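You operate a simulated robot arm through the tools that you are given. There is no shell and no other tool.

You are at the controls of a simulated robot arm. One attempt, no reset.

TASK
Wind the puller's knob in, draw the rod, stand it in its holder, lift the puller off.
Fine: set it on the shelf over the joining jig. Set down upright: belt puller.

Only the result counts: the job must be done as asked and must still hold three seconds after the hand-in. Knocking over, shifting, dropping, spilling or breaking anything else fails it.

THE ROBOT
A 7-joint arm with a fingered hand, fixed in place. Base frame: the origin is on the floor under the middle of its stand, x ahead of it, y to its left, z up. Readings come in mm, degrees, newtons and seconds.
It reaches about 1085 mm from its shoulder. Its first joint turns from -166.0 to 166.0 degrees. Payload 3.7 kg.
The tool frame sits at the grasp point between the pads (the TCP): z along the fingers, y along the line on which they close. The tips reach 25 mm beyond it. The gripper opens to 88 mm; its body begins 29 mm behind the TCP. The gripper is a hand of 5 fingers: y runs from the thumb to the fingers, the wrist lies at [-13, -106, -174] in the tool frame.
Orientation is that of the tool frame in the base frame, as a unit quaternion [w, x, y, z]. With the fingers straight down and the wrist toward the robot, the tool's x, y and z point along [0, 1, 0], [1, 0, 0] and [0, 0, -1] of the base frame.

THE INTERFACE
- The arm moves only by the tool send_rows. Its argument "rows" is a list of rows, each a list of 6 numbers: the shift along the tool's x, y, z in mm, then the turn, a rotation vector about the tool's x, y, z in degrees. In form: [[tx, ty, tz, ax, ay, az], ...]. A call has 1 to 20 rows; each row shifts and turns the commanded pose from where the row before left it, along the tool's axes as they then stand. Rows are played at 5 a second. More than 50 mm and 8.6 degrees between two rows, and nothing of the call is played. A pose out of reach is approached as far as the arm can. The call stops where the force on the tool passes 40 N (or 10 N more than at its start, if that is more) or the arm is blocked; 0.2 s more then pass. In this call time passes only in rows, and 0.2 s behind the last. It gives the time, the measured TCP pose, the force on the tool (base axes), the opening and the grip force at its end, in the units of the frame above (readings bear some noise), with the torque about the TCP (base axes, N m) and any sound that the robot's microphone picked up, and new pictures: "show" is both (left out), scene, wrist or none.
- Cameras (640 x 400 px; columns grow to the right, rows downward): "scene" is fixed at [49, -650.9, 1614.8]; the picture's right is [0.91, -0.42, 0.00], its down [-0.18, -0.38, -0.91] and it looks along [0.38, 0.82, -0.42] (base axes); focal length 360 px, centre (320, 200). "wrist" rides on the gripper at [59, -79, -105] in the tool frame; the picture's right is [-0.73, 0.32, -0.61], its down [-0.62, -0.68, 0.38] and it looks along [-0.29, 0.66, 0.70] (tool axes); focal length 234 px, centre (320, 200). There is no depth. A picture from a camera that has moved, and an enlarged one, comes with that camera's place and axes in the base frame and with its lens.
- finger_targets(index, middle, ring, little, thumb_bend, thumb_turn): sets how far each is bent, from 0 (flat) to 1 (curled in); at 0.3 the hand is open as for a grip, at 0.7 the pads meet at the TCP. One left out holds its place. A second passes; each finger stops where it meets its share of the squeeze, and holds until it gets a number again. It is the only way to open and close the hand. It gives what a move gives, with no picture; readings hold the bend of each and the force on index, middle, ring, little, thumb and palm. thumb_turn goes from beside the hand (0) to across from the fingers (1), as for a grip.
- zoom(camera, box): a new picture of the part [left, top, right, bottom] of that camera's present view, enlarged. The clock stands still meanwhile.
- finish_job(): hands the job in; it is judged then, once.

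Places have to be worked out from the pictures, the camera data and where the tool is seen. Open the gripper and draw the arm clear of the work before you hand the job in, unless the task says otherwise.

The tools are called after "Request:" as name(argument=value, ...) on one line, values as JSON. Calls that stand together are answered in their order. send_rows: Moves the arm, as the interface text tells. Its arguments: {"type":"object","properties":{"rows":{"type":"array"},"show":{"type":"string","enum":["both","scene","wrist","none"]}},"required":["rows"]} The other tools are called the same way: finger_targets (index, middle, ring, little, thumb_bend, thumb_turn) moves the fingers one by one; zoom (camera, box) takes an enlarged picture of a part of a camera's view; finish_job () hands the job in.

At the start:

```text
clock: 0.0
ee_pos: [569.7, -117.4, 1401.2]
tcp_rot: [0.0, 0.707, 0.707, 0.0]
ft_force: [0.0, 1.3, -0.1]
torque: [-0.03, 0.02, -0.02]
finger_gap: 87.7
gripper_force: 0.0
shape: jaw
bend: [0.3, 0.3, 0.3, 0.3, 0.3, 0.98]
finger forces: [0.1, 0.0, 0.1, 0.0, 0.0, 0.0]
```

scene: 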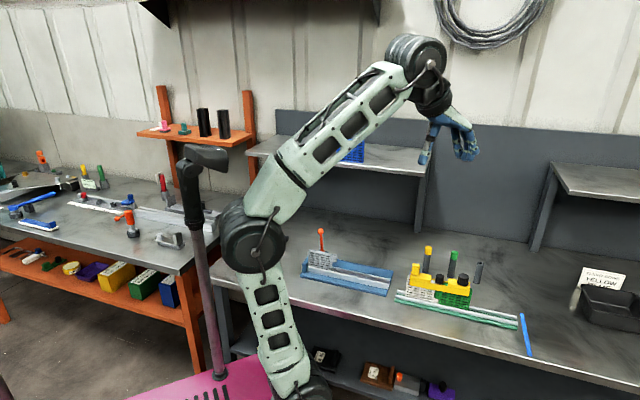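
wrist: 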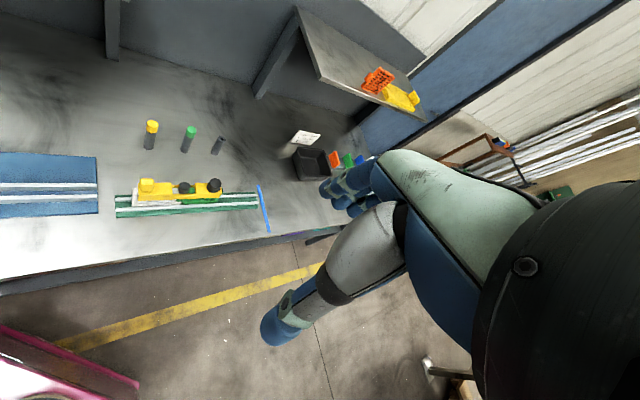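

I start by looking closely at the bench: the yellow device on the green jig, the posts behind it, and the shelves.

Request:
zoom(camera="scene", box=[380, 230, 540, 330])

Request:
zoom(camera="wrist", box=[90, 100, 290, 240])

Request:
zoom(camera="scene", box=[240, 100, 440, 225])

Request:
zoom(camera="scene", box=[480, 130, 640, 330])

```text
4.00 times, centred on (460, 280) of scene
camera zoom: at [49.0, -650.9, 1614.8], right [0.91, -0.42, 0.0], down [-0.18, -0.38, -0.91], along [0.38, 0.82, -0.42], focal length 1440 px, centre (-240, -120)
```

zoom: 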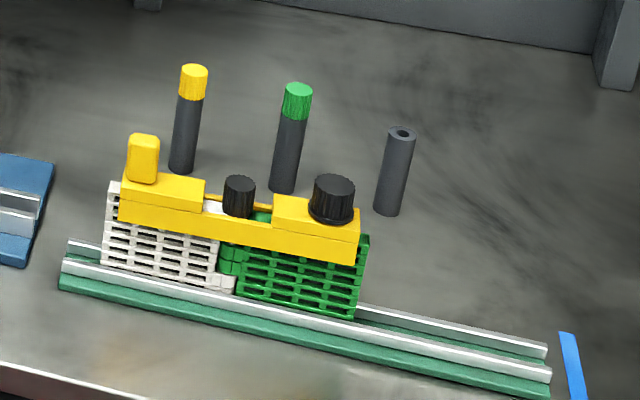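

```text
2.86 times, centred on (190, 170) of wrist
camera zoom: at [490.9, -59.1, 1505.5], right [0.32, -0.73, 0.61], down [-0.68, -0.62, -0.38], along [0.66, -0.29, -0.7], focal length 669 px, centre (691, 286)
```

zoom: 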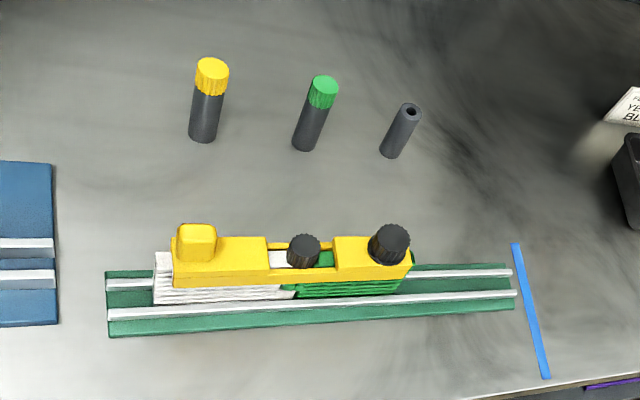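

```text
3.20 times, centred on (340, 162) of scene
camera zoom: at [49.0, -650.9, 1614.8], right [0.91, -0.42, 0.0], down [-0.18, -0.38, -0.91], along [0.38, 0.82, -0.42], focal length 1152 px, centre (256, 320)
```

zoom: 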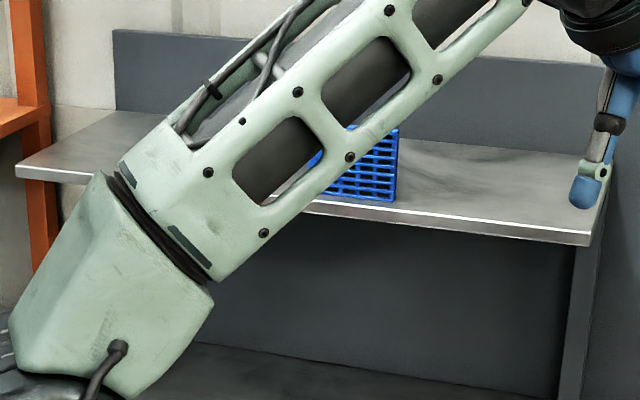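

```text
2.00 times, centred on (560, 230) of scene
camera zoom: at [49.0, -650.9, 1614.8], right [0.91, -0.42, 0.0], down [-0.18, -0.38, -0.91], along [0.38, 0.82, -0.42], focal length 720 px, centre (-160, 140)
```

zoom: 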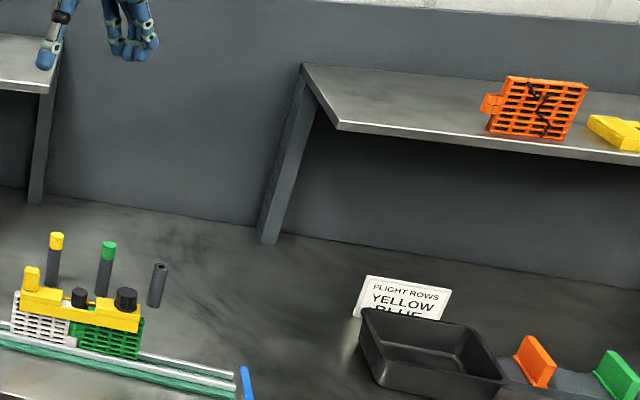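

The puller stands at about x 728–835, y 90 to −9, with the big knob at (835,−9,925) and the rod head at (785,39,917). The empty tube is near (1005,72,880). I zoom in on the details and on the blue jig under the left shelf.

Request:
zoom(camera="scene", box=[400, 260, 480, 310])

Request:
zoom(camera="scene", box=[290, 220, 400, 300])

Request:
zoom(camera="wrist", box=[260, 0, 460, 220])

Request:
zoom(camera="wrist", box=[230, 140, 500, 360])

Request:
zoom(camera="scene", box=[400, 30, 500, 170])

```text
8.00 times, centred on (440, 285) of scene
camera zoom: at [49.0, -650.9, 1614.8], right [0.91, -0.42, 0.0], down [-0.18, -0.38, -0.91], along [0.38, 0.82, -0.42], focal length 2880 px, centre (-640, -480)
```

zoom: 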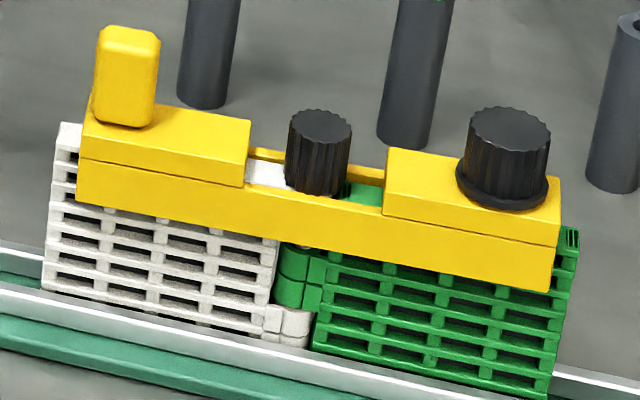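

```text
5.00 times, centred on (345, 260) of scene
camera zoom: at [49.0, -650.9, 1614.8], right [0.91, -0.42, 0.0], down [-0.18, -0.38, -0.91], along [0.38, 0.82, -0.42], focal length 1800 px, centre (195, -100)
```

zoom: 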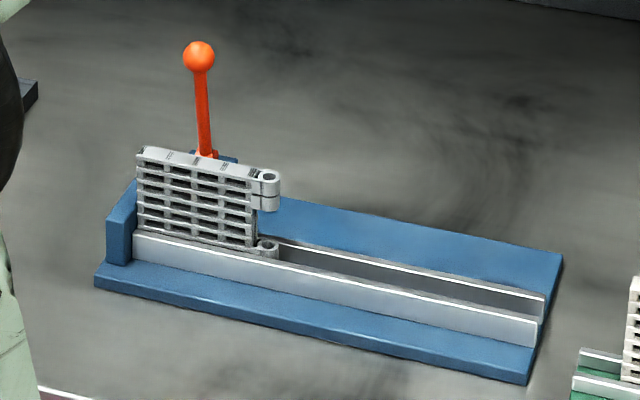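

```text
1.82 times, centred on (360, 110) of wrist
camera zoom: at [490.9, -59.1, 1505.5], right [0.32, -0.73, 0.61], down [-0.68, -0.62, -0.38], along [0.66, -0.29, -0.7], focal length 426 px, centre (247, 364)
```

zoom: 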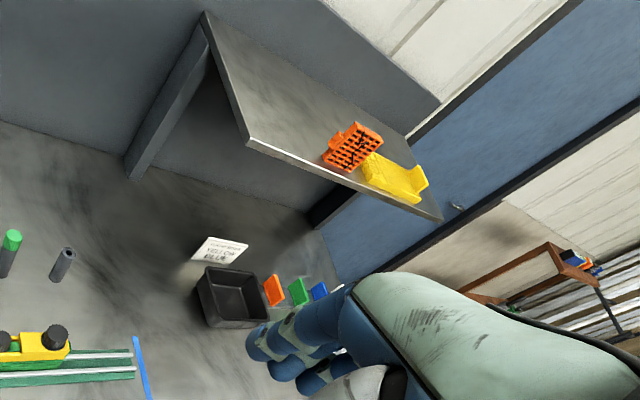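

```text
1.82 times, centred on (365, 250) of wrist
camera zoom: at [490.9, -59.1, 1505.5], right [0.32, -0.73, 0.61], down [-0.68, -0.62, -0.38], along [0.66, -0.29, -0.7], focal length 426 px, centre (238, 109)
```

zoom: 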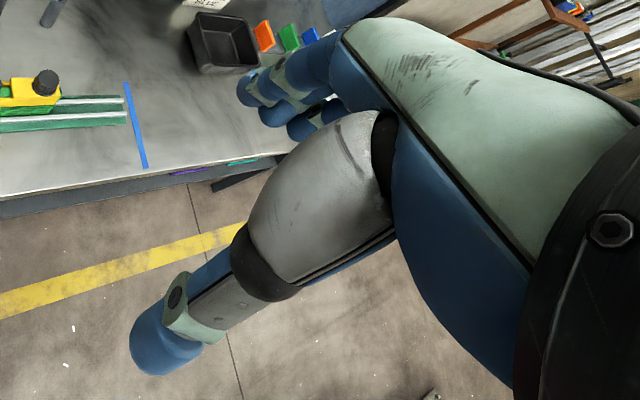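

```text
2.86 times, centred on (450, 100) of scene
camera zoom: at [49.0, -650.9, 1614.8], right [0.91, -0.42, 0.0], down [-0.18, -0.38, -0.91], along [0.38, 0.82, -0.42], focal length 1028 px, centre (-51, 486)
```

zoom: 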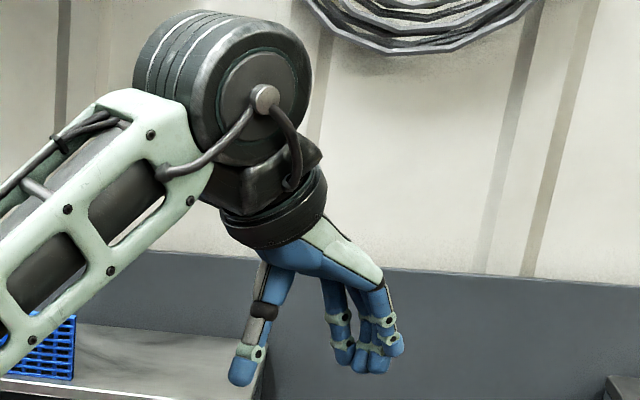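

The left shelf stands over the blue clamped joining jig, so that is where the puller goes. Before I approach, I check in free air which finger sits where by curling the index alone.

Request:
finger_targets(index=0.7)

Request:
zoom(camera="wrist", box=[230, 140, 500, 360])

Request:
zoom(camera="scene", box=[400, 90, 500, 170])

```text
clock: 1.0
ee_pos: [570.3, -117.4, 1400.9]
tcp_rot: [0.0, 0.707, 0.707, -0.001]
ft_force: [0.2, 0.2, 0.1]
torque: [0.05, 0.02, 0.04]
finger_gap: 41.3
gripper_force: 0.1
shape: fingers
bend: [0.7, 0.3, 0.3, 0.3, 0.3, 0.98]
finger forces: [0.0, 0.0, 0.0, 0.0, 0.1, 0.0]
```

```text
1.82 times, centred on (365, 250) of wrist
camera zoom: at [490.9, -59.1, 1505.5], right [0.32, -0.73, 0.61], down [-0.68, -0.62, -0.38], along [0.66, -0.29, -0.7], focal length 426 px, centre (238, 109)
```

zoom: 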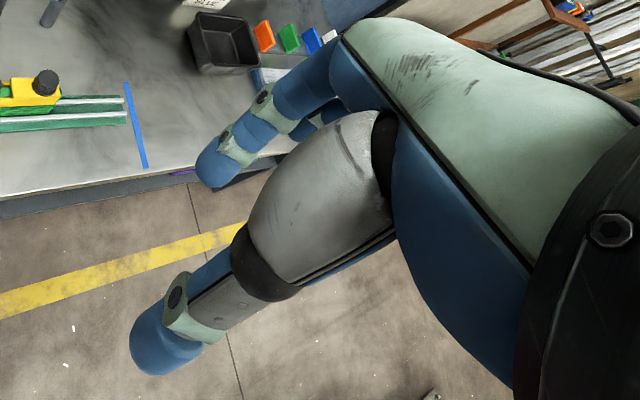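

```text
5.00 times, centred on (450, 130) of scene
camera zoom: at [49.0, -650.9, 1614.8], right [0.91, -0.42, 0.0], down [-0.18, -0.38, -0.91], along [0.38, 0.82, -0.42], focal length 1800 px, centre (-330, 550)
```

zoom: 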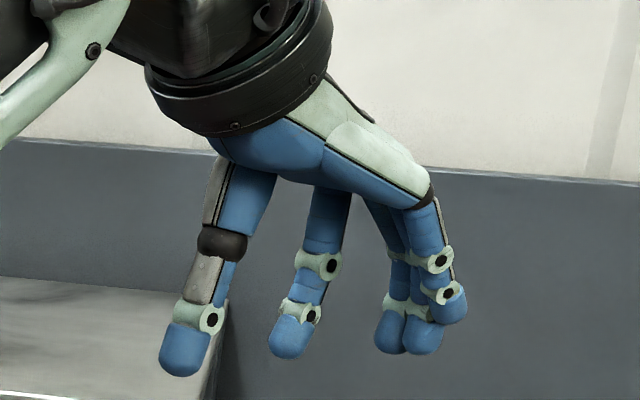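

The index finger and the thumb both sit at about tool x = 0, and the other fingers lie toward −x. I check how far the other three lift out of the way when flat.

Request:
finger_targets(index=0.3, middle=0, ring=0, little=0)

Request:
zoom(camera="scene", box=[400, 90, 500, 170])

Request:
zoom(camera="wrist", box=[230, 140, 500, 360])

```text
clock: 2.0
ee_pos: [570.3, -116.1, 1399.7]
tcp_rot: [0.0, 0.707, 0.707, 0.0]
ft_force: [0.6, -0.4, 0.3]
torque: [0.0, 0.01, 0.04]
finger_gap: 84.5
gripper_force: 0.1
shape: fingers
bend: [0.3, 0.0, 0.0, 0.0, 0.3, 0.98]
finger forces: [0.1, 0.0, 0.0, 0.0, 0.0, 0.0]
```

```text
5.00 times, centred on (450, 130) of scene
camera zoom: at [49.0, -650.9, 1614.8], right [0.91, -0.42, 0.0], down [-0.18, -0.38, -0.91], along [0.38, 0.82, -0.42], focal length 1800 px, centre (-330, 550)
```

zoom: 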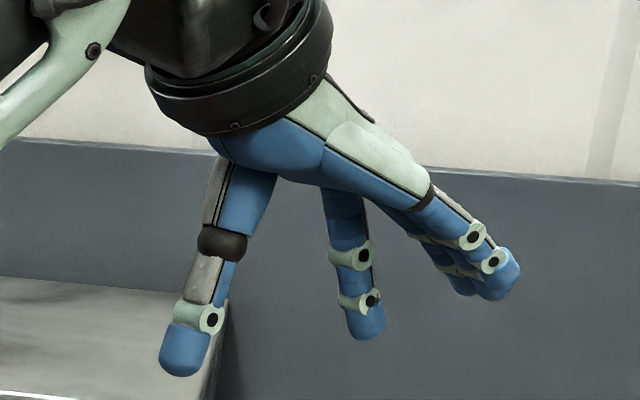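

```text
1.82 times, centred on (365, 250) of wrist
camera zoom: at [490.9, -59.1, 1505.5], right [0.32, -0.73, 0.61], down [-0.68, -0.62, -0.38], along [0.66, -0.29, -0.7], focal length 426 px, centre (238, 109)
```

zoom: 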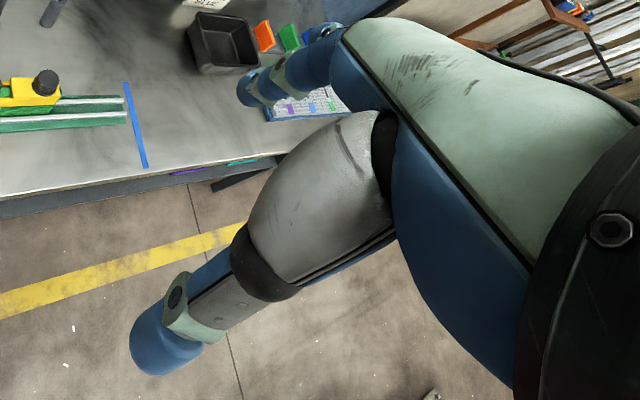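

Flat, the other three fingers rise to about TCP height. Next I move above the big knob, keeping well clear, and look down with the wrist camera.

Request:
send_rows(rows=[[10.5, 26.2, 38, 0, 0, 0], [10.5, 26.2, 38, 0, 0, 0], [10.5, 26.2, 38, 0, 0, 0], [10.5, 26.2, 38, 0, 0, 0], [10.5, 26.2, 38, 0, 0, 0], [10.5, 26.2, 38, 0, 0, 0], [10.5, 26.2, 38, 0, 0, 0], [10.5, 26.2, 38, 0, 0, 0], [10.5, 26.2, 38, 0, 0, 0], [10.5, 26.2, 38, 0, 0, 0]])

```text
clock: 4.2
ee_pos: [830.4, -12.2, 1021.1]
tcp_rot: [0.001, 0.707, 0.707, 0.001]
ft_force: [-0.7, -0.8, 0.2]
torque: [0.01, -0.02, 0.03]
finger_gap: 84.5
gripper_force: 0.0
shape: fingers
bend: [0.3, 0.0, 0.0, 0.0, 0.3, 0.98]
finger forces: [0.1, 0.1, 0.0, 0.0, 0.1, 0.0]
camera wrist: at [751.1, 45.8, 1125.4], right [0.32, -0.73, 0.61], down [-0.68, -0.62, -0.38], along [0.66, -0.29, -0.7], focal length 234 px, centre (320, 200)
```

scene: 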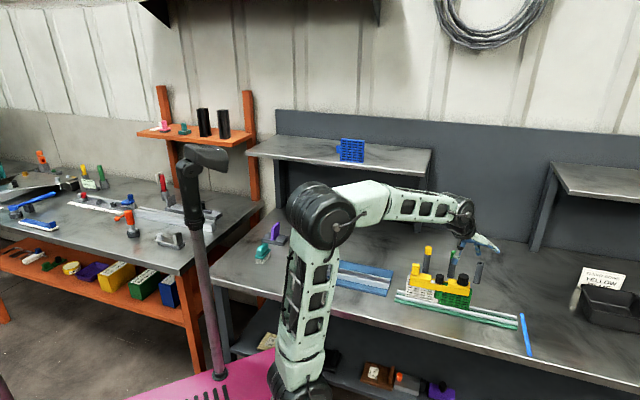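
wrist: 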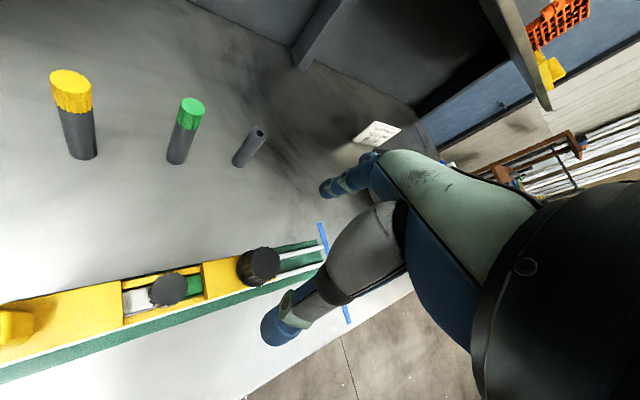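

I'm above the puller. I zoom the wrist view to locate the knob and rod head precisely.

Request:
zoom(camera="wrist", box=[100, 210, 340, 360])

Request:
zoom(camera="scene", box=[400, 225, 510, 310])

Request:
zoom(camera="wrist", box=[30, 50, 290, 200])

Request:
zoom(camera="scene", box=[230, 110, 450, 250])

```text
2.67 times, centred on (220, 285) of wrist
camera zoom: at [751.1, 45.8, 1125.4], right [0.32, -0.73, 0.61], down [-0.68, -0.62, -0.38], along [0.66, -0.29, -0.7], focal length 624 px, centre (587, -27)
```

zoom: 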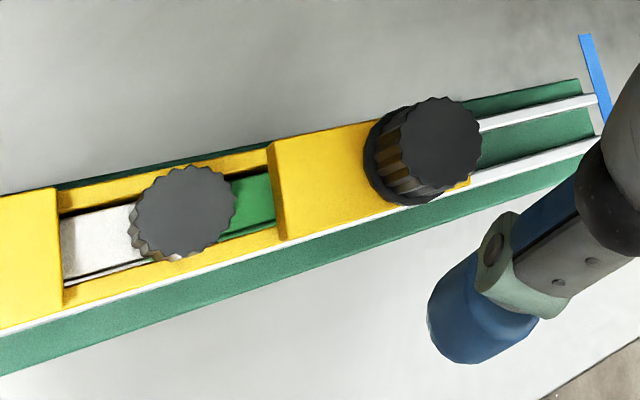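

```text
4.71 times, centred on (455, 268) of scene
camera zoom: at [49.0, -650.9, 1614.8], right [0.91, -0.42, 0.0], down [-0.18, -0.38, -0.91], along [0.38, 0.82, -0.42], focal length 1694 px, centre (-315, -118)
```

zoom: 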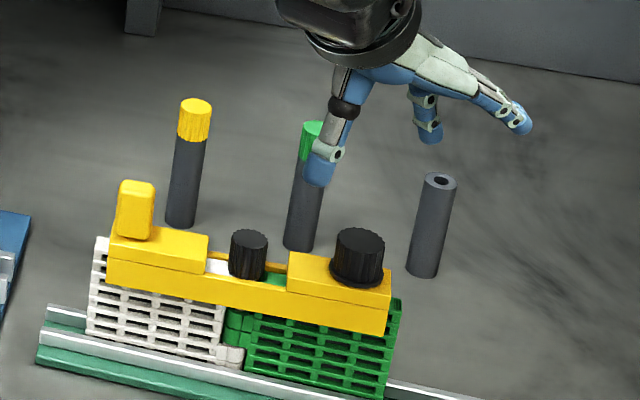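

```text
2.46 times, centred on (160, 125) of wrist
camera zoom: at [751.1, 45.8, 1125.4], right [0.32, -0.73, 0.61], down [-0.68, -0.62, -0.38], along [0.66, -0.29, -0.7], focal length 576 px, centre (714, 385)
```

zoom: 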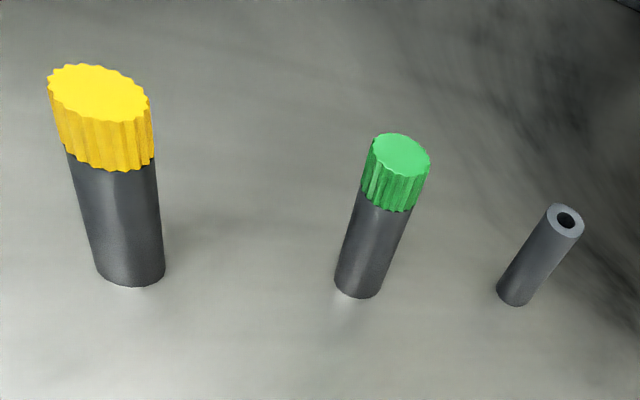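

```text
2.86 times, centred on (340, 180) of scene
camera zoom: at [49.0, -650.9, 1614.8], right [0.91, -0.42, 0.0], down [-0.18, -0.38, -0.91], along [0.38, 0.82, -0.42], focal length 1028 px, centre (263, 257)
```

zoom: 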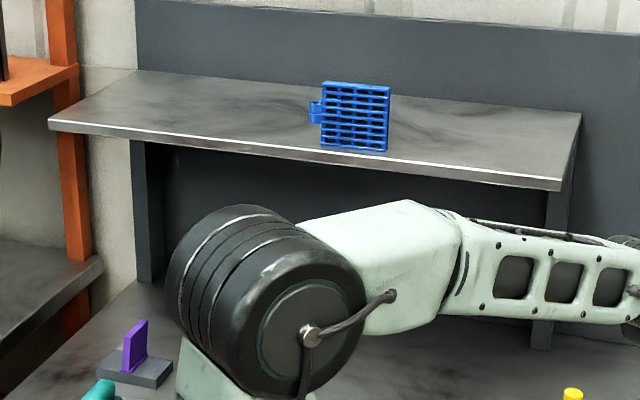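

Triangulating with the closer view puts the knob top near (831,−13,~930). I test how far the wrist can yaw here, starting with the counter-clockwise pre-wind direction.

Request:
send_rows(rows=[[0, 0, 0, 0, 0, -8.5], [0, 0, 0, 0, 0, -8.5], [0, 0, 0, 0, 0, -8.5], [0, 0, 0, 0, 0, -8.5], [0, 0, 0, 0, 0, -8.5], [0, 0, 0, 0, 0, -8.5], [0, 0, 0, 0, 0, -8.5], [0, 0, 0, 0, 0, -8.5], [0, 0, 0, 0, 0, -8.5], [0, 0, 0, 0, 0, -8.5]])

```text
clock: 6.4
ee_pos: [832.4, -11.8, 1020.4]
tcp_rot: [0.0, 0.043, 0.999, 0.0]
ft_force: [0.2, -0.2, -0.1]
torque: [0.03, -0.02, -0.01]
finger_gap: 84.7
gripper_force: 0.1
shape: fingers
bend: [0.3, 0.0, 0.0, 0.0, 0.3, 0.98]
finger forces: [0.0, 0.0, 0.0, 0.1, 0.0, 0.0]
camera wrist: at [766.6, -86.6, 1125.4], right [0.75, 0.26, 0.61], down [0.56, -0.73, -0.38], along [0.35, 0.63, -0.7], focal length 234 px, centre (320, 200)
```

scene: 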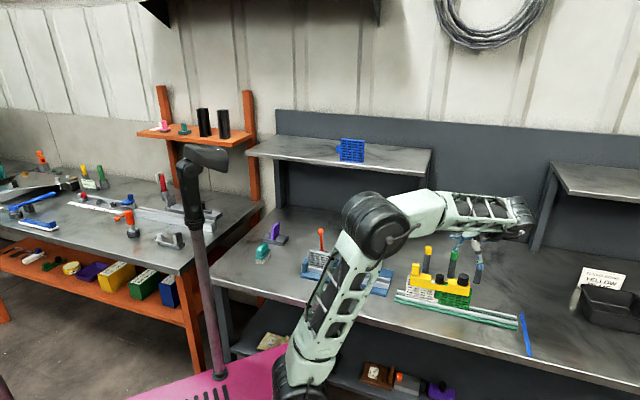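
wrist: 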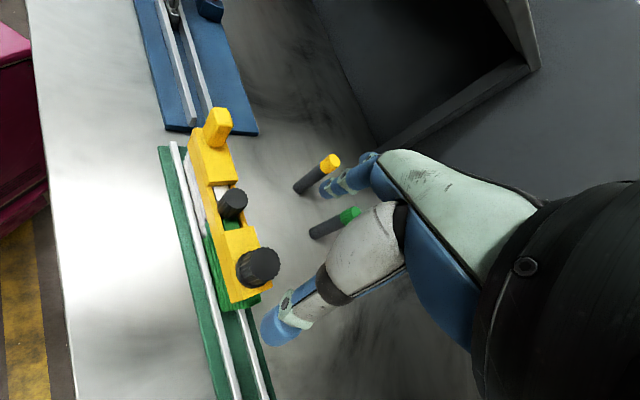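

Yaw to 85° works. This view gives a second close-range fix on the knob and rod head.

Request:
zoom(camera="wrist", box=[150, 90, 310, 310])

Request:
zoom(camera="wrist", box=[190, 170, 300, 300])

```text
1.82 times, centred on (230, 200) of wrist
camera zoom: at [766.6, -86.6, 1125.4], right [0.75, 0.26, 0.61], down [0.56, -0.73, -0.38], along [0.35, 0.63, -0.7], focal length 426 px, centre (484, 200)
```

zoom: 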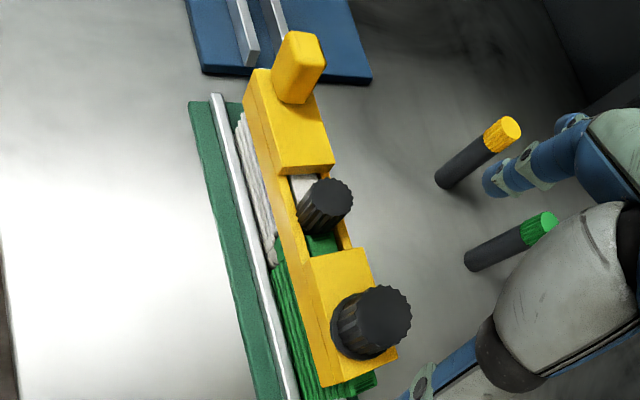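

```text
3.08 times, centred on (245, 235) of wrist
camera zoom: at [766.6, -86.6, 1125.4], right [0.75, 0.26, 0.61], down [0.56, -0.73, -0.38], along [0.35, 0.63, -0.7], focal length 720 px, centre (551, 92)
```

zoom: 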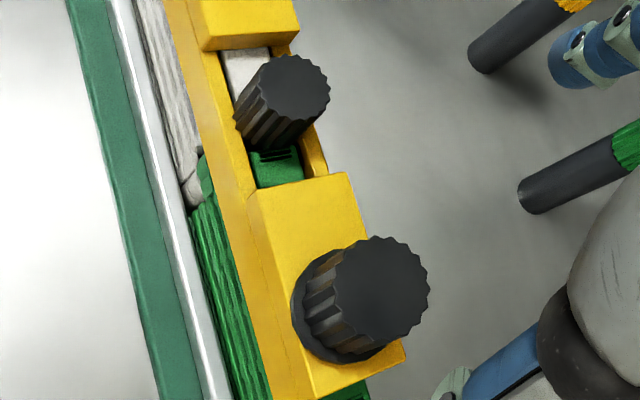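

The two wrist views agree: knob axis at (830.5,−11.3), top at 937, base at about 908, and the bar is 30 mm wide. Now I test the other yaw extreme in free air.

Request:
send_rows(rows=[[0, 0, 0, 0, 0, 8.5], [0, 0, 0, 0, 0, 8.5], [0, 0, 0, 0, 0, 8.5], [0, 0, 0, 0, 0, 8.5], [0, 0, 0, 0, 0, 8.5], [0, 0, 0, 0, 0, 8.5], [0, 0, 0, 0, 0, 8.5], [0, 0, 0, 0, 0, 8.5], [0, 0, 0, 0, 0, 8.5], [0, 0, 0, 0, 0, 8.5], [0, 0, 0, 0, 0, 8.5], [0, 0, 0, 0, 0, 8.5], [0, 0, 0, 0, 0, 8.5], [0, 0, 0, 0, 0, 8.5], [0, 0, 0, 0, 0, 8.5], [0, 0, 0, 0, 0, 8.5], [0, 0, 0, 0, 0, 8.5], [0, 0, 0, 0, 0, 8.5], [0, 0, 0, 0, 0, 8.5], [0, 0, 0, 0, 0, 8.5]])

```text
clock: 10.6
ee_pos: [832.2, -12.5, 1020.5]
tcp_rot: [0.0, 0.999, 0.042, 0.0]
ft_force: [-0.5, -1.0, 0.1]
torque: [-0.02, 0.01, 0.01]
finger_gap: 84.5
gripper_force: 0.1
shape: fingers
bend: [0.3, 0.0, 0.0, 0.0, 0.3, 0.98]
finger forces: [0.1, 0.1, 0.0, 0.0, 0.1, 0.0]
camera wrist: at [883.5, 70.7, 1125.5], right [-0.7, -0.38, 0.61], down [-0.68, 0.63, -0.38], along [-0.23, -0.68, -0.7], focal length 234 px, centre (320, 200)
```

scene: 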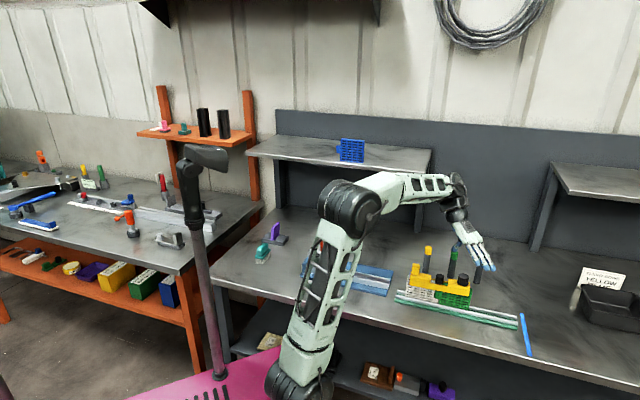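
wrist: 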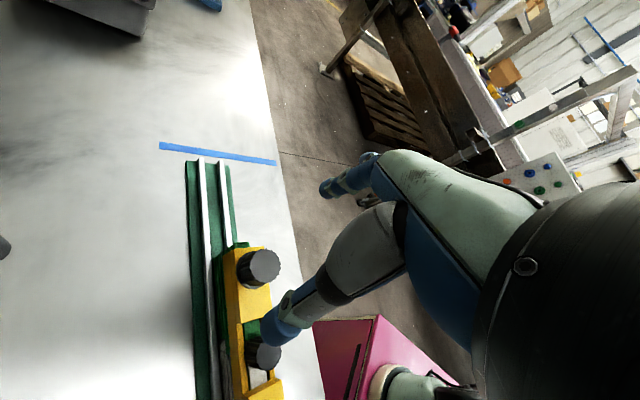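

A full 170° stroke is available. I take a third fix on the knob from here.

Request:
zoom(camera="wrist", box=[190, 230, 310, 400])

```text
2.35 times, centred on (250, 315) of wrist
camera zoom: at [883.5, 70.7, 1125.5], right [-0.7, -0.38, 0.61], down [-0.68, 0.63, -0.38], along [-0.23, -0.68, -0.7], focal length 551 px, centre (485, -71)
```

zoom: 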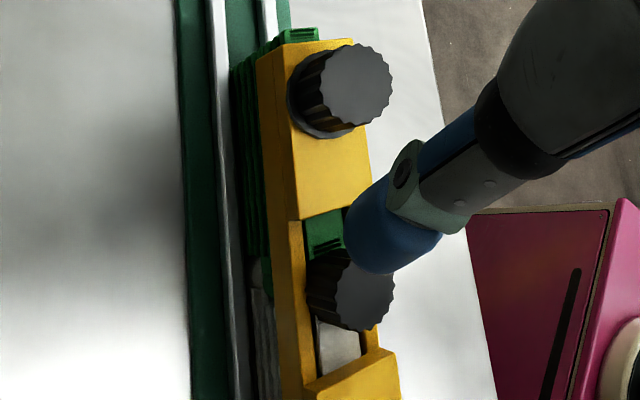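

The knob centre is confirmed at (831.4,−11.2). I rotate back to the start of the stroke and narrow the index–thumb opening.

Request:
send_rows(rows=[[0, 0, 0, 0, 0, -8.5], [0, 0, 0, 0, 0, -8.5], [0, 0, 0, 0, 0, -8.5], [0, 0, 0, 0, 0, -8.5], [0, 0, 0, 0, 0, -8.5], [0, 0, 0, 0, 0, -8.5], [0, 0, 0, 0, 0, -8.5], [0, 0, 0, 0, 0, -8.5], [0, 0, 0, 0, 0, -8.5], [0, 0, 0, 0, 0, -8.5], [0, 0, 0, 0, 0, -8.5], [0, 0, 0, 0, 0, -8.5], [0, 0, 0, 0, 0, -8.5], [0, 0, 0, 0, 0, -8.5], [0, 0, 0, 0, 0, -8.5], [0, 0, 0, 0, 0, -8.5], [0, 0, 0, 0, 0, -8.5], [0, 0, 0, 0, 0, -8.5], [0, 0, 0, 0, 0, -8.5], [0, 0, 0, 0, 0, -8.5]], show="none")

Request:
finger_targets(index=0.4, thumb_bend=0.4)

```text
clock: 14.8
ee_pos: [832.8, -13.1, 1019.5]
tcp_rot: [0.0, 0.043, 0.999, 0.0]
ft_force: [-0.5, -0.1, -0.6]
torque: [0.02, -0.02, 0.01]
finger_gap: 84.3
gripper_force: 0.1
shape: fingers
bend: [0.3, 0.0, 0.0, 0.0, 0.3, 0.98]
finger forces: [0.1, 0.1, 0.0, 0.0, 0.0, 0.0]
```

```text
clock: 15.8
ee_pos: [832.7, -11.7, 1020.8]
tcp_rot: [0.0, 0.044, 0.999, 0.0]
ft_force: [1.1, 0.0, -0.6]
torque: [-0.02, 0.0, -0.02]
finger_gap: 64.0
gripper_force: 0.0
shape: fingers
bend: [0.4, 0.0, 0.0, 0.0, 0.4, 0.98]
finger forces: [0.0, 0.1, 0.0, 0.1, 0.0, 0.1]
```

Now I descend along the knob axis in two parts and check the view part-way.

Request:
send_rows(rows=[[0.4, 0.5, 20, 0, 0, 0], [0.4, 0.5, 20, 0, 0, 0], [0, 0, 15, 0, 0, 0], [0, 0, 10, 0, 0, 0]])

Request:
zoom(camera="wrist", box=[220, 140, 420, 320])

Request:
zoom(camera="scene", box=[410, 215, 520, 310])

```text
clock: 16.8
ee_pos: [833.1, -11.0, 955.3]
tcp_rot: [0.001, 0.044, 0.999, 0.0]
ft_force: [0.4, 0.1, 0.2]
torque: [-0.01, -0.02, -0.04]
finger_gap: 64.1
gripper_force: 0.1
shape: fingers
bend: [0.4, 0.0, 0.0, 0.0, 0.4, 0.98]
finger forces: [0.1, 0.0, 0.0, 0.1, 0.0, 0.0]
camera wrist: at [766.0, -85.3, 1060.1], right [0.75, 0.26, 0.61], down [0.56, -0.73, -0.38], along [0.35, 0.63, -0.7], focal length 234 px, centre (320, 200)
```

scene: 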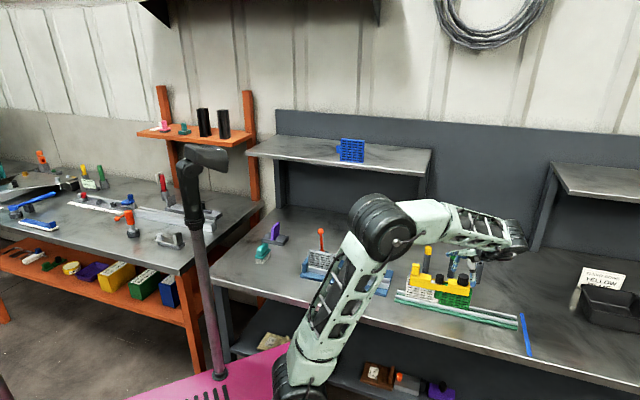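
wrist: 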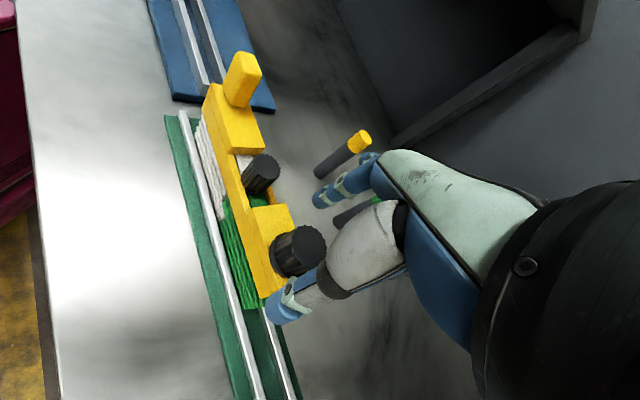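

```text
2.22 times, centred on (320, 230) of wrist
camera zoom: at [766.0, -85.3, 1060.1], right [0.75, 0.26, 0.61], down [0.56, -0.73, -0.38], along [0.35, 0.63, -0.7], focal length 520 px, centre (320, 133)
```

zoom: 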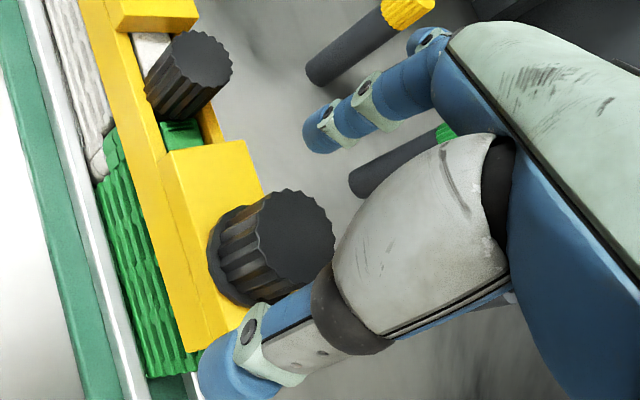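

```text
4.21 times, centred on (465, 262) of scene
camera zoom: at [49.0, -650.9, 1614.8], right [0.91, -0.42, 0.0], down [-0.18, -0.38, -0.91], along [0.38, 0.82, -0.42], focal length 1516 px, centre (-290, -63)
```

zoom: 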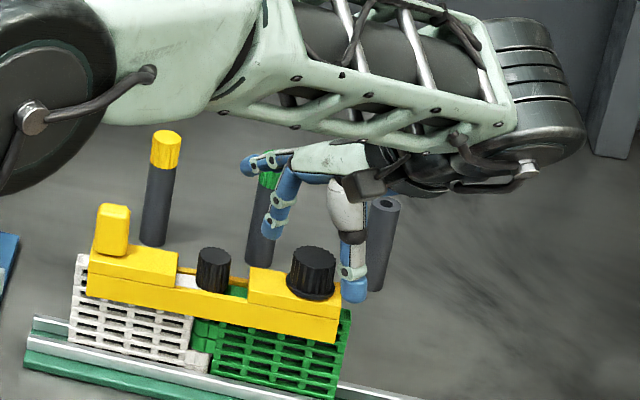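

The scene prediction of the thumb matches, so the calibration is good: knob top is about 935 and its centre lies within 1 mm of the TCP axis. I lower to z≈932 and close the index and thumb on the knob.

Request:
send_rows(rows=[[0, 0, 10, 0, 0, 0], [0, 0, 8, 0, 0, 0], [0, 0, 5, 0, 0, 0]], show="wrist")

Request:
finger_targets(index=0.65, thumb_bend=0.65)

Request:
zoom(camera="wrist", box=[220, 140, 420, 320])

Request:
zoom(camera="scene", box=[410, 215, 520, 310])

```text
clock: 17.6
ee_pos: [832.2, -11.5, 932.5]
tcp_rot: [0.001, 0.045, 0.999, 0.0]
ft_force: [-0.4, 0.3, -0.3]
torque: [-0.04, 0.0, -0.02]
finger_gap: 64.1
gripper_force: 0.0
shape: fingers
bend: [0.4, 0.0, 0.0, 0.0, 0.4, 0.98]
finger forces: [0.1, 0.0, 0.0, 0.1, 0.1, 0.0]
camera wrist: at [766.0, -85.6, 1037.6], right [0.75, 0.26, 0.61], down [0.56, -0.73, -0.38], along [0.35, 0.63, -0.7], focal length 234 px, centre (320, 200)
```

wrist: 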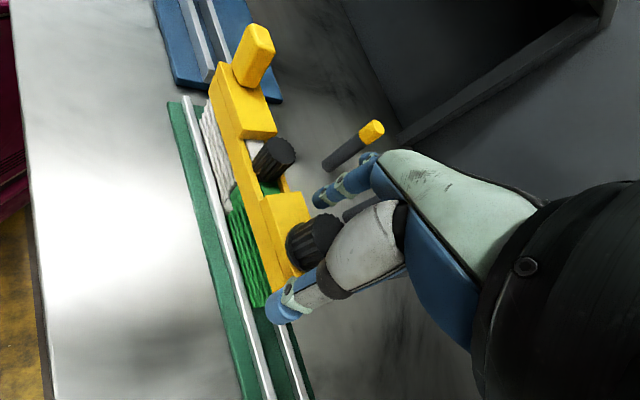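

```text
clock: 18.6
ee_pos: [832.4, -12.9, 932.2]
tcp_rot: [0.0, 0.043, 0.999, -0.001]
ft_force: [-0.8, 0.3, 4.3]
torque: [0.01, 0.02, -0.07]
finger_gap: 33.6
gripper_force: 6.3
shape: fingers
bend: [0.53, 0.0, 0.0, 0.0, 0.57, 0.96]
finger forces: [6.2, 0.1, 0.1, 0.1, 6.4, 0.1]
```

```text
2.22 times, centred on (320, 230) of wrist
camera zoom: at [765.9, -85.4, 1037.7], right [0.75, 0.26, 0.61], down [0.56, -0.73, -0.38], along [0.35, 0.63, -0.7], focal length 520 px, centre (320, 133)
```

zoom: 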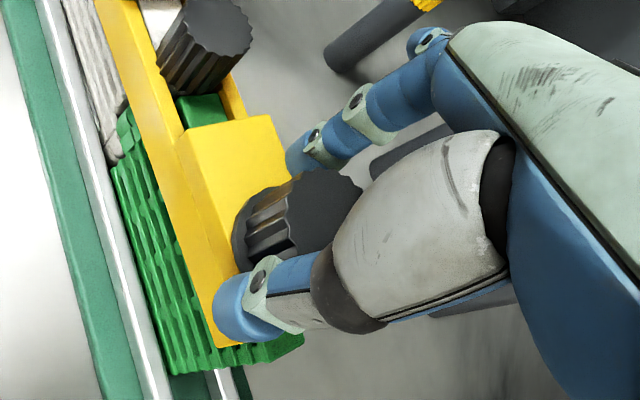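

```text
4.21 times, centred on (465, 262) of scene
camera zoom: at [49.0, -650.9, 1614.8], right [0.91, -0.42, 0.0], down [-0.18, -0.38, -0.91], along [0.38, 0.82, -0.42], focal length 1516 px, centre (-290, -63)
```

zoom: 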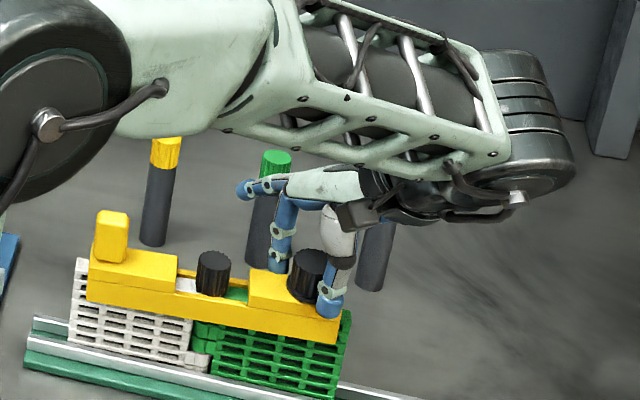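

The grip holds at about 6 N on each side with a gap of 33.6 mm, matching the knob. I turn clockwise a little and watch the torque and sound.

Request:
send_rows(rows=[[0, 0, 0, 0, 0, 8], [0, 0, 0, 0, 0, 8], [0, 0, 0, 0, 0, 8]], show="wrist")

Request:
zoom(camera="wrist", box=[220, 140, 420, 320])

```text
clock: 19.4
ee_pos: [830.6, -11.6, 931.6]
tcp_rot: [0.0, 0.251, 0.968, 0.0]
ft_force: [-0.5, -0.1, 2.9]
torque: [-0.01, 0.07, -0.01]
finger_gap: 26.5
gripper_force: 3.8
shape: fingers
bend: [0.57, 0.0, 0.0, 0.0, 0.59, 0.98]
finger forces: [3.7, 0.0, 0.0, 0.2, 4.9, 0.0]
camera wrist: at [741.5, -52.3, 1037.5], right [0.79, -0.07, 0.61], down [0.21, -0.9, -0.38], along [0.57, 0.43, -0.7], focal length 234 px, centre (320, 200)
```

wrist: 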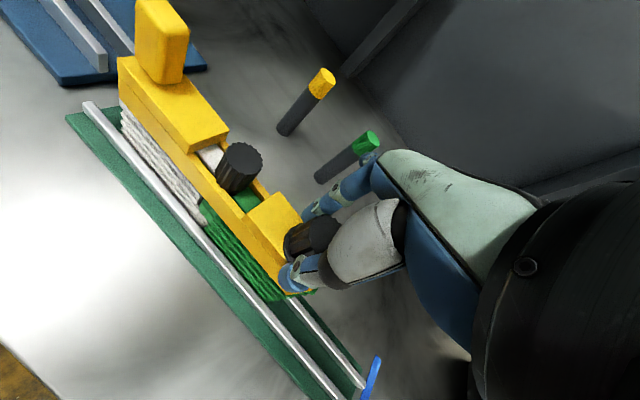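

```text
2.22 times, centred on (320, 230) of wrist
camera zoom: at [741.5, -52.3, 1037.5], right [0.79, -0.07, 0.61], down [0.21, -0.9, -0.38], along [0.57, 0.43, -0.7], focal length 520 px, centre (320, 133)
```

zoom: 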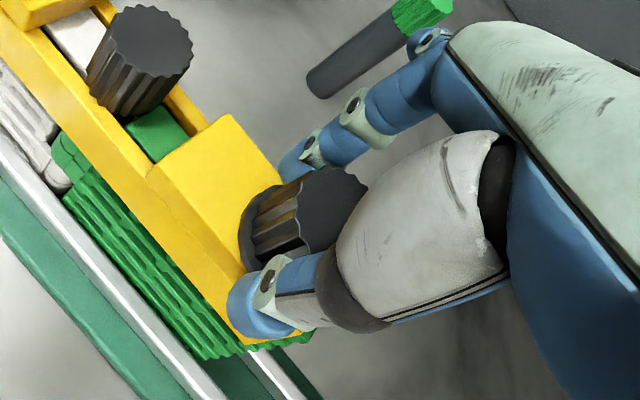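

The gap dropped to 26.5, so the pinch may be slipping off-centre and the torque is very low. I check whether the knob actually turned.

Request:
zoom(camera="scene", box=[440, 255, 500, 295])

Request:
zoom(camera="wrist", box=[270, 190, 360, 300])

```text
10.00 times, centred on (470, 275) of scene
camera zoom: at [49.0, -650.9, 1614.8], right [0.91, -0.42, 0.0], down [-0.18, -0.38, -0.91], along [0.38, 0.82, -0.42], focal length 3600 px, centre (-1180, -550)
```

zoom: 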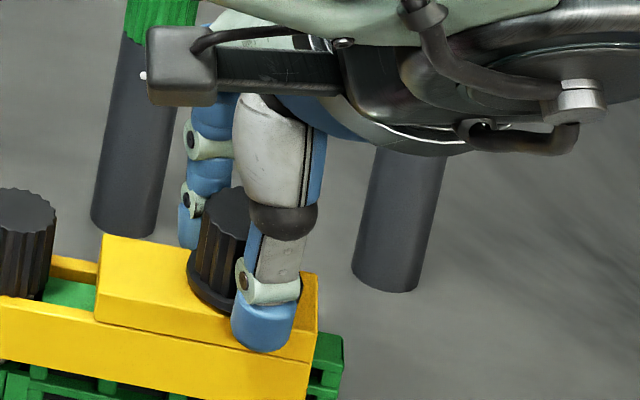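

```text
3.64 times, centred on (315, 245) of wrist
camera zoom: at [741.5, -52.3, 1037.5], right [0.79, -0.07, 0.61], down [0.21, -0.9, -0.38], along [0.57, 0.43, -0.7], focal length 852 px, centre (338, 36)
```

zoom: 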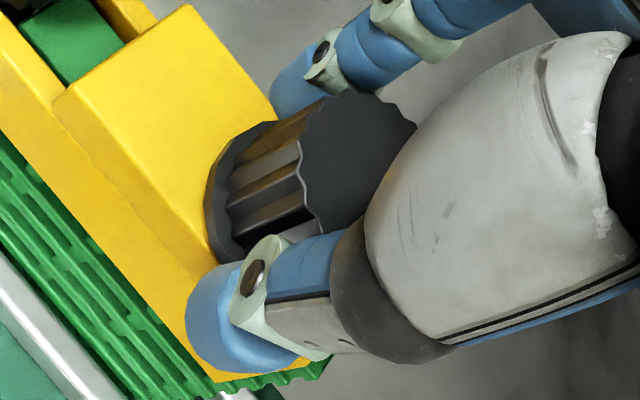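

Torque is near zero, which suggests the knob turns freely with the hand. I re-squeeze and continue clockwise, watching the knurl.

Request:
finger_targets(index=0.7, thumb_bend=0.7)

Request:
send_rows(rows=[[0, 0, 0, 0, 0, 6], [0, 0, 0, 0, 0, 6], [0, 0, 0, 0, 0, 6], [0, 0, 0, 0, 0, 6], [0, 0, 0, 0, 0, 6]], show="wrist")

Request:
zoom(camera="wrist", box=[270, 190, 360, 300])

Request:
zoom(camera="scene", box=[440, 255, 500, 295])

```text
clock: 20.4
ee_pos: [832.2, -12.1, 931.3]
tcp_rot: [0.0, 0.251, 0.968, 0.0]
ft_force: [0.7, -1.0, 3.6]
torque: [-0.03, 0.0, -0.02]
finger_gap: 25.1
gripper_force: 7.8
shape: fingers
bend: [0.57, 0.0, 0.0, 0.0, 0.6, 0.98]
finger forces: [7.0, 0.0, 0.0, 0.1, 8.0, 0.0]
```

```text
clock: 21.6
ee_pos: [831.7, -9.9, 933.6]
tcp_rot: [0.001, 0.494, 0.87, 0.001]
ft_force: [-0.4, 0.0, 5.2]
torque: [0.02, -0.04, 0.04]
finger_gap: 21.1
gripper_force: 7.1
shape: fingers
bend: [0.6, 0.0, 0.0, 0.0, 0.61, 1.0]
finger forces: [7.1, 0.1, 0.1, 0.0, 7.5, 0.0]
camera wrist: at [733.2, -2.0, 1037.7], right [0.65, -0.46, 0.61], down [-0.26, -0.88, -0.38], along [0.71, 0.09, -0.7], focal length 234 px, centre (320, 200)
```

wrist: 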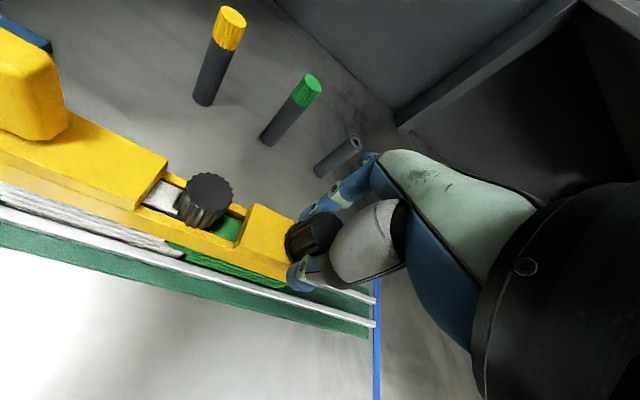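

```text
3.64 times, centred on (315, 245) of wrist
camera zoom: at [733.2, -2.0, 1037.7], right [0.65, -0.46, 0.61], down [-0.26, -0.88, -0.38], along [0.71, 0.09, -0.7], focal length 852 px, centre (338, 36)
```

zoom: 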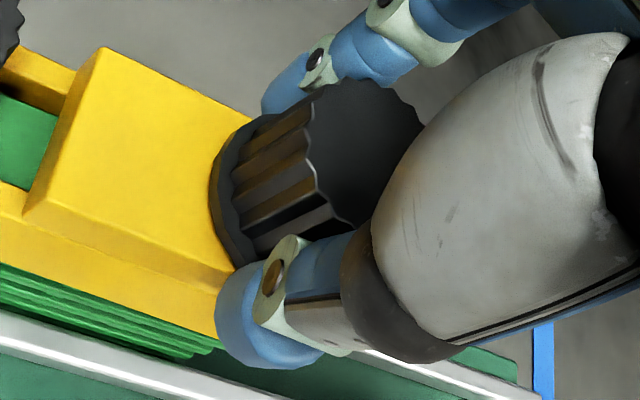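

```text
10.00 times, centred on (470, 275) of scene
camera zoom: at [49.0, -650.9, 1614.8], right [0.91, -0.42, 0.0], down [-0.18, -0.38, -0.91], along [0.38, 0.82, -0.42], focal length 3600 px, centre (-1180, -550)
```

zoom: 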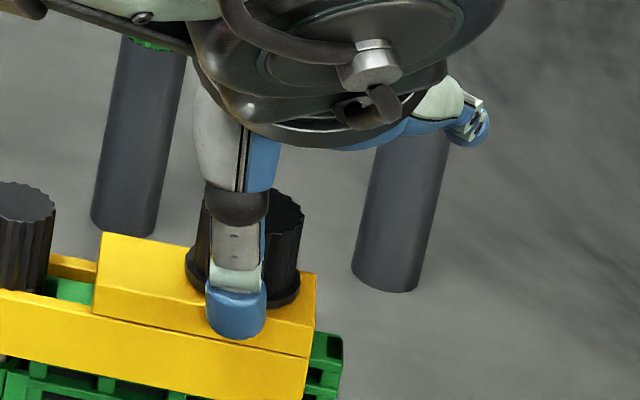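

The pinch is sliding off: the index pad is really near tool x≈+10 while the thumb is near 0, so index and middle straddle the TCP. I release, return to the start angle, and re-grip as a tripod with index, middle and thumb.

Request:
finger_targets(index=0.4, thumb_bend=0.4, middle=0.4, thumb_turn=0.98)

Request:
send_rows(rows=[[0, 0, 0, 0, 0, -8.5], [0, 0, 0, 0, 0, -8.5], [0, 0, 0, 0, 0, -8.5], [0, 0, 0, 0, 0, -8.5], [0, 0, 0, 0, 0, -8.5], [0, 0, 0, 0, 0, -8.5], [0, 0, 0, 0, 0, -3]], show="wrist")

Request:
zoom(camera="wrist", box=[220, 140, 420, 320])

Request:
zoom(camera="scene", box=[440, 255, 500, 295])

```text
clock: 22.6
ee_pos: [832.3, -11.3, 933.1]
tcp_rot: [-0.001, 0.492, 0.87, 0.0]
ft_force: [0.1, 0.3, 0.5]
torque: [0.01, -0.02, 0.04]
finger_gap: 63.1
gripper_force: 0.0
shape: fingers
bend: [0.4, 0.4, 0.0, 0.0, 0.4, 0.97]
finger forces: [0.0, 0.1, 0.1, 0.1, 0.0, 0.0]
```

```text
clock: 24.2
ee_pos: [832.3, -11.8, 932.8]
tcp_rot: [0.001, 0.043, 0.999, 0.001]
ft_force: [-0.1, 0.2, 0.1]
torque: [0.01, -0.01, 0.0]
finger_gap: 62.9
gripper_force: 0.1
shape: fingers
bend: [0.4, 0.4, 0.0, 0.0, 0.4, 0.97]
finger forces: [0.1, 0.0, 0.1, 0.0, 0.0, 0.1]
camera wrist: at [765.9, -85.7, 1037.6], right [0.75, 0.26, 0.61], down [0.56, -0.73, -0.38], along [0.35, 0.63, -0.7], focal length 234 px, centre (320, 200)
```

wrist: 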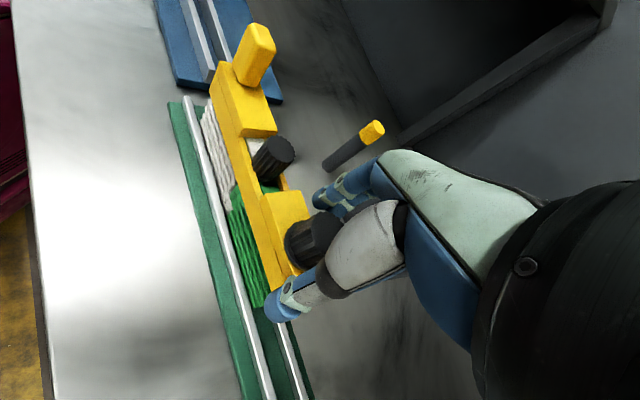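

```text
2.22 times, centred on (320, 230) of wrist
camera zoom: at [765.9, -85.7, 1037.6], right [0.75, 0.26, 0.61], down [0.56, -0.73, -0.38], along [0.35, 0.63, -0.7], focal length 520 px, centre (320, 133)
```

zoom: 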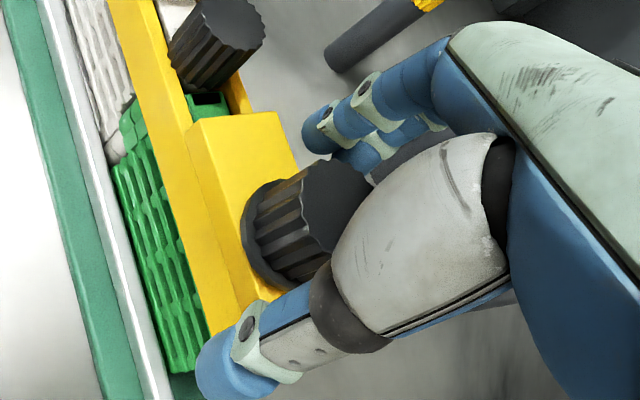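

```text
10.00 times, centred on (470, 275) of scene
camera zoom: at [49.0, -650.9, 1614.8], right [0.91, -0.42, 0.0], down [-0.18, -0.38, -0.91], along [0.38, 0.82, -0.42], focal length 3600 px, centre (-1180, -550)
```

zoom: 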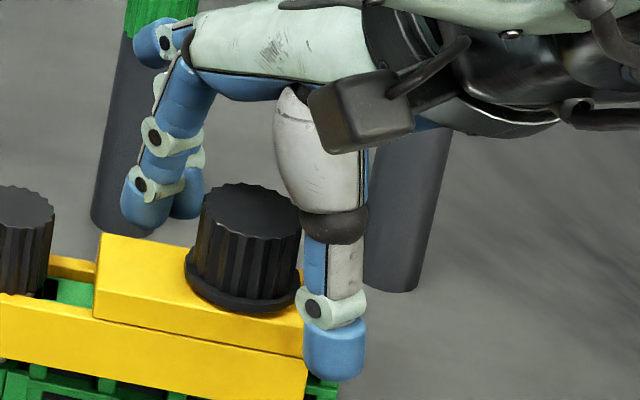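

The knob turned out unharmed. Its base flange likely got in the way of the tips, so I raise 4 mm and close index, middle and thumb as a tripod.

Request:
send_rows(rows=[[0, 0, -4, 0, 0, 0]], show="none")

Request:
finger_targets(index=0.7, thumb_bend=0.7, middle=0.7)

Request:
zoom(camera="wrist", box=[220, 140, 420, 320])

Request:
zoom(camera="scene", box=[440, 255, 500, 295])

```text
clock: 24.6
ee_pos: [831.7, -11.4, 936.4]
tcp_rot: [0.0, 0.044, 0.999, -0.001]
ft_force: [0.8, -0.7, -0.1]
torque: [0.04, 0.01, -0.03]
finger_gap: 63.2
gripper_force: 0.0
shape: fingers
bend: [0.4, 0.4, 0.0, 0.0, 0.4, 0.97]
finger forces: [0.0, 0.0, 0.0, 0.0, 0.0, 0.0]
```

```text
clock: 25.6
ee_pos: [831.5, -10.4, 936.8]
tcp_rot: [0.0, 0.044, 0.999, -0.001]
ft_force: [-0.9, 1.7, 0.4]
torque: [0.01, -0.01, -0.01]
finger_gap: 22.0
gripper_force: 9.2
shape: fingers
bend: [0.6, 0.65, 0.0, 0.0, 0.59, 0.99]
finger forces: [5.3, 3.9, 0.0, 0.0, 8.7, 0.1]
```

```text
2.22 times, centred on (320, 230) of wrist
camera zoom: at [766.0, -85.2, 1041.8], right [0.75, 0.26, 0.61], down [0.56, -0.73, -0.38], along [0.35, 0.63, -0.7], focal length 520 px, centre (320, 133)
```

zoom: 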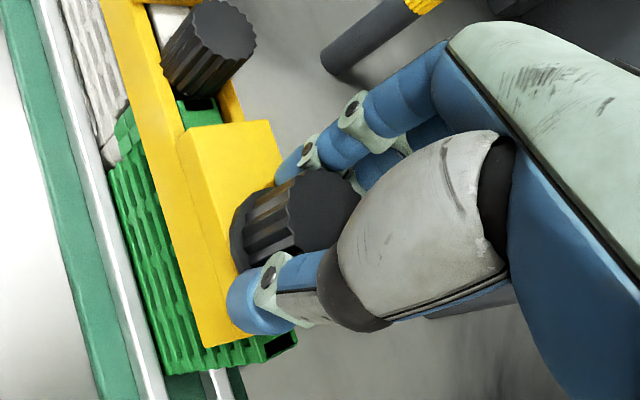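

```text
10.00 times, centred on (470, 275) of scene
camera zoom: at [49.0, -650.9, 1614.8], right [0.91, -0.42, 0.0], down [-0.18, -0.38, -0.91], along [0.38, 0.82, -0.42], focal length 3600 px, centre (-1180, -550)
```

zoom: 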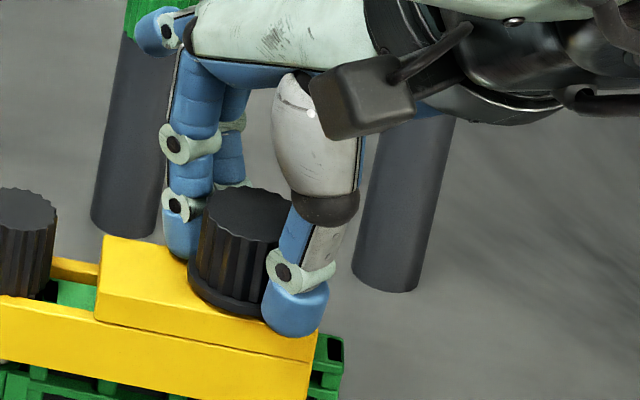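

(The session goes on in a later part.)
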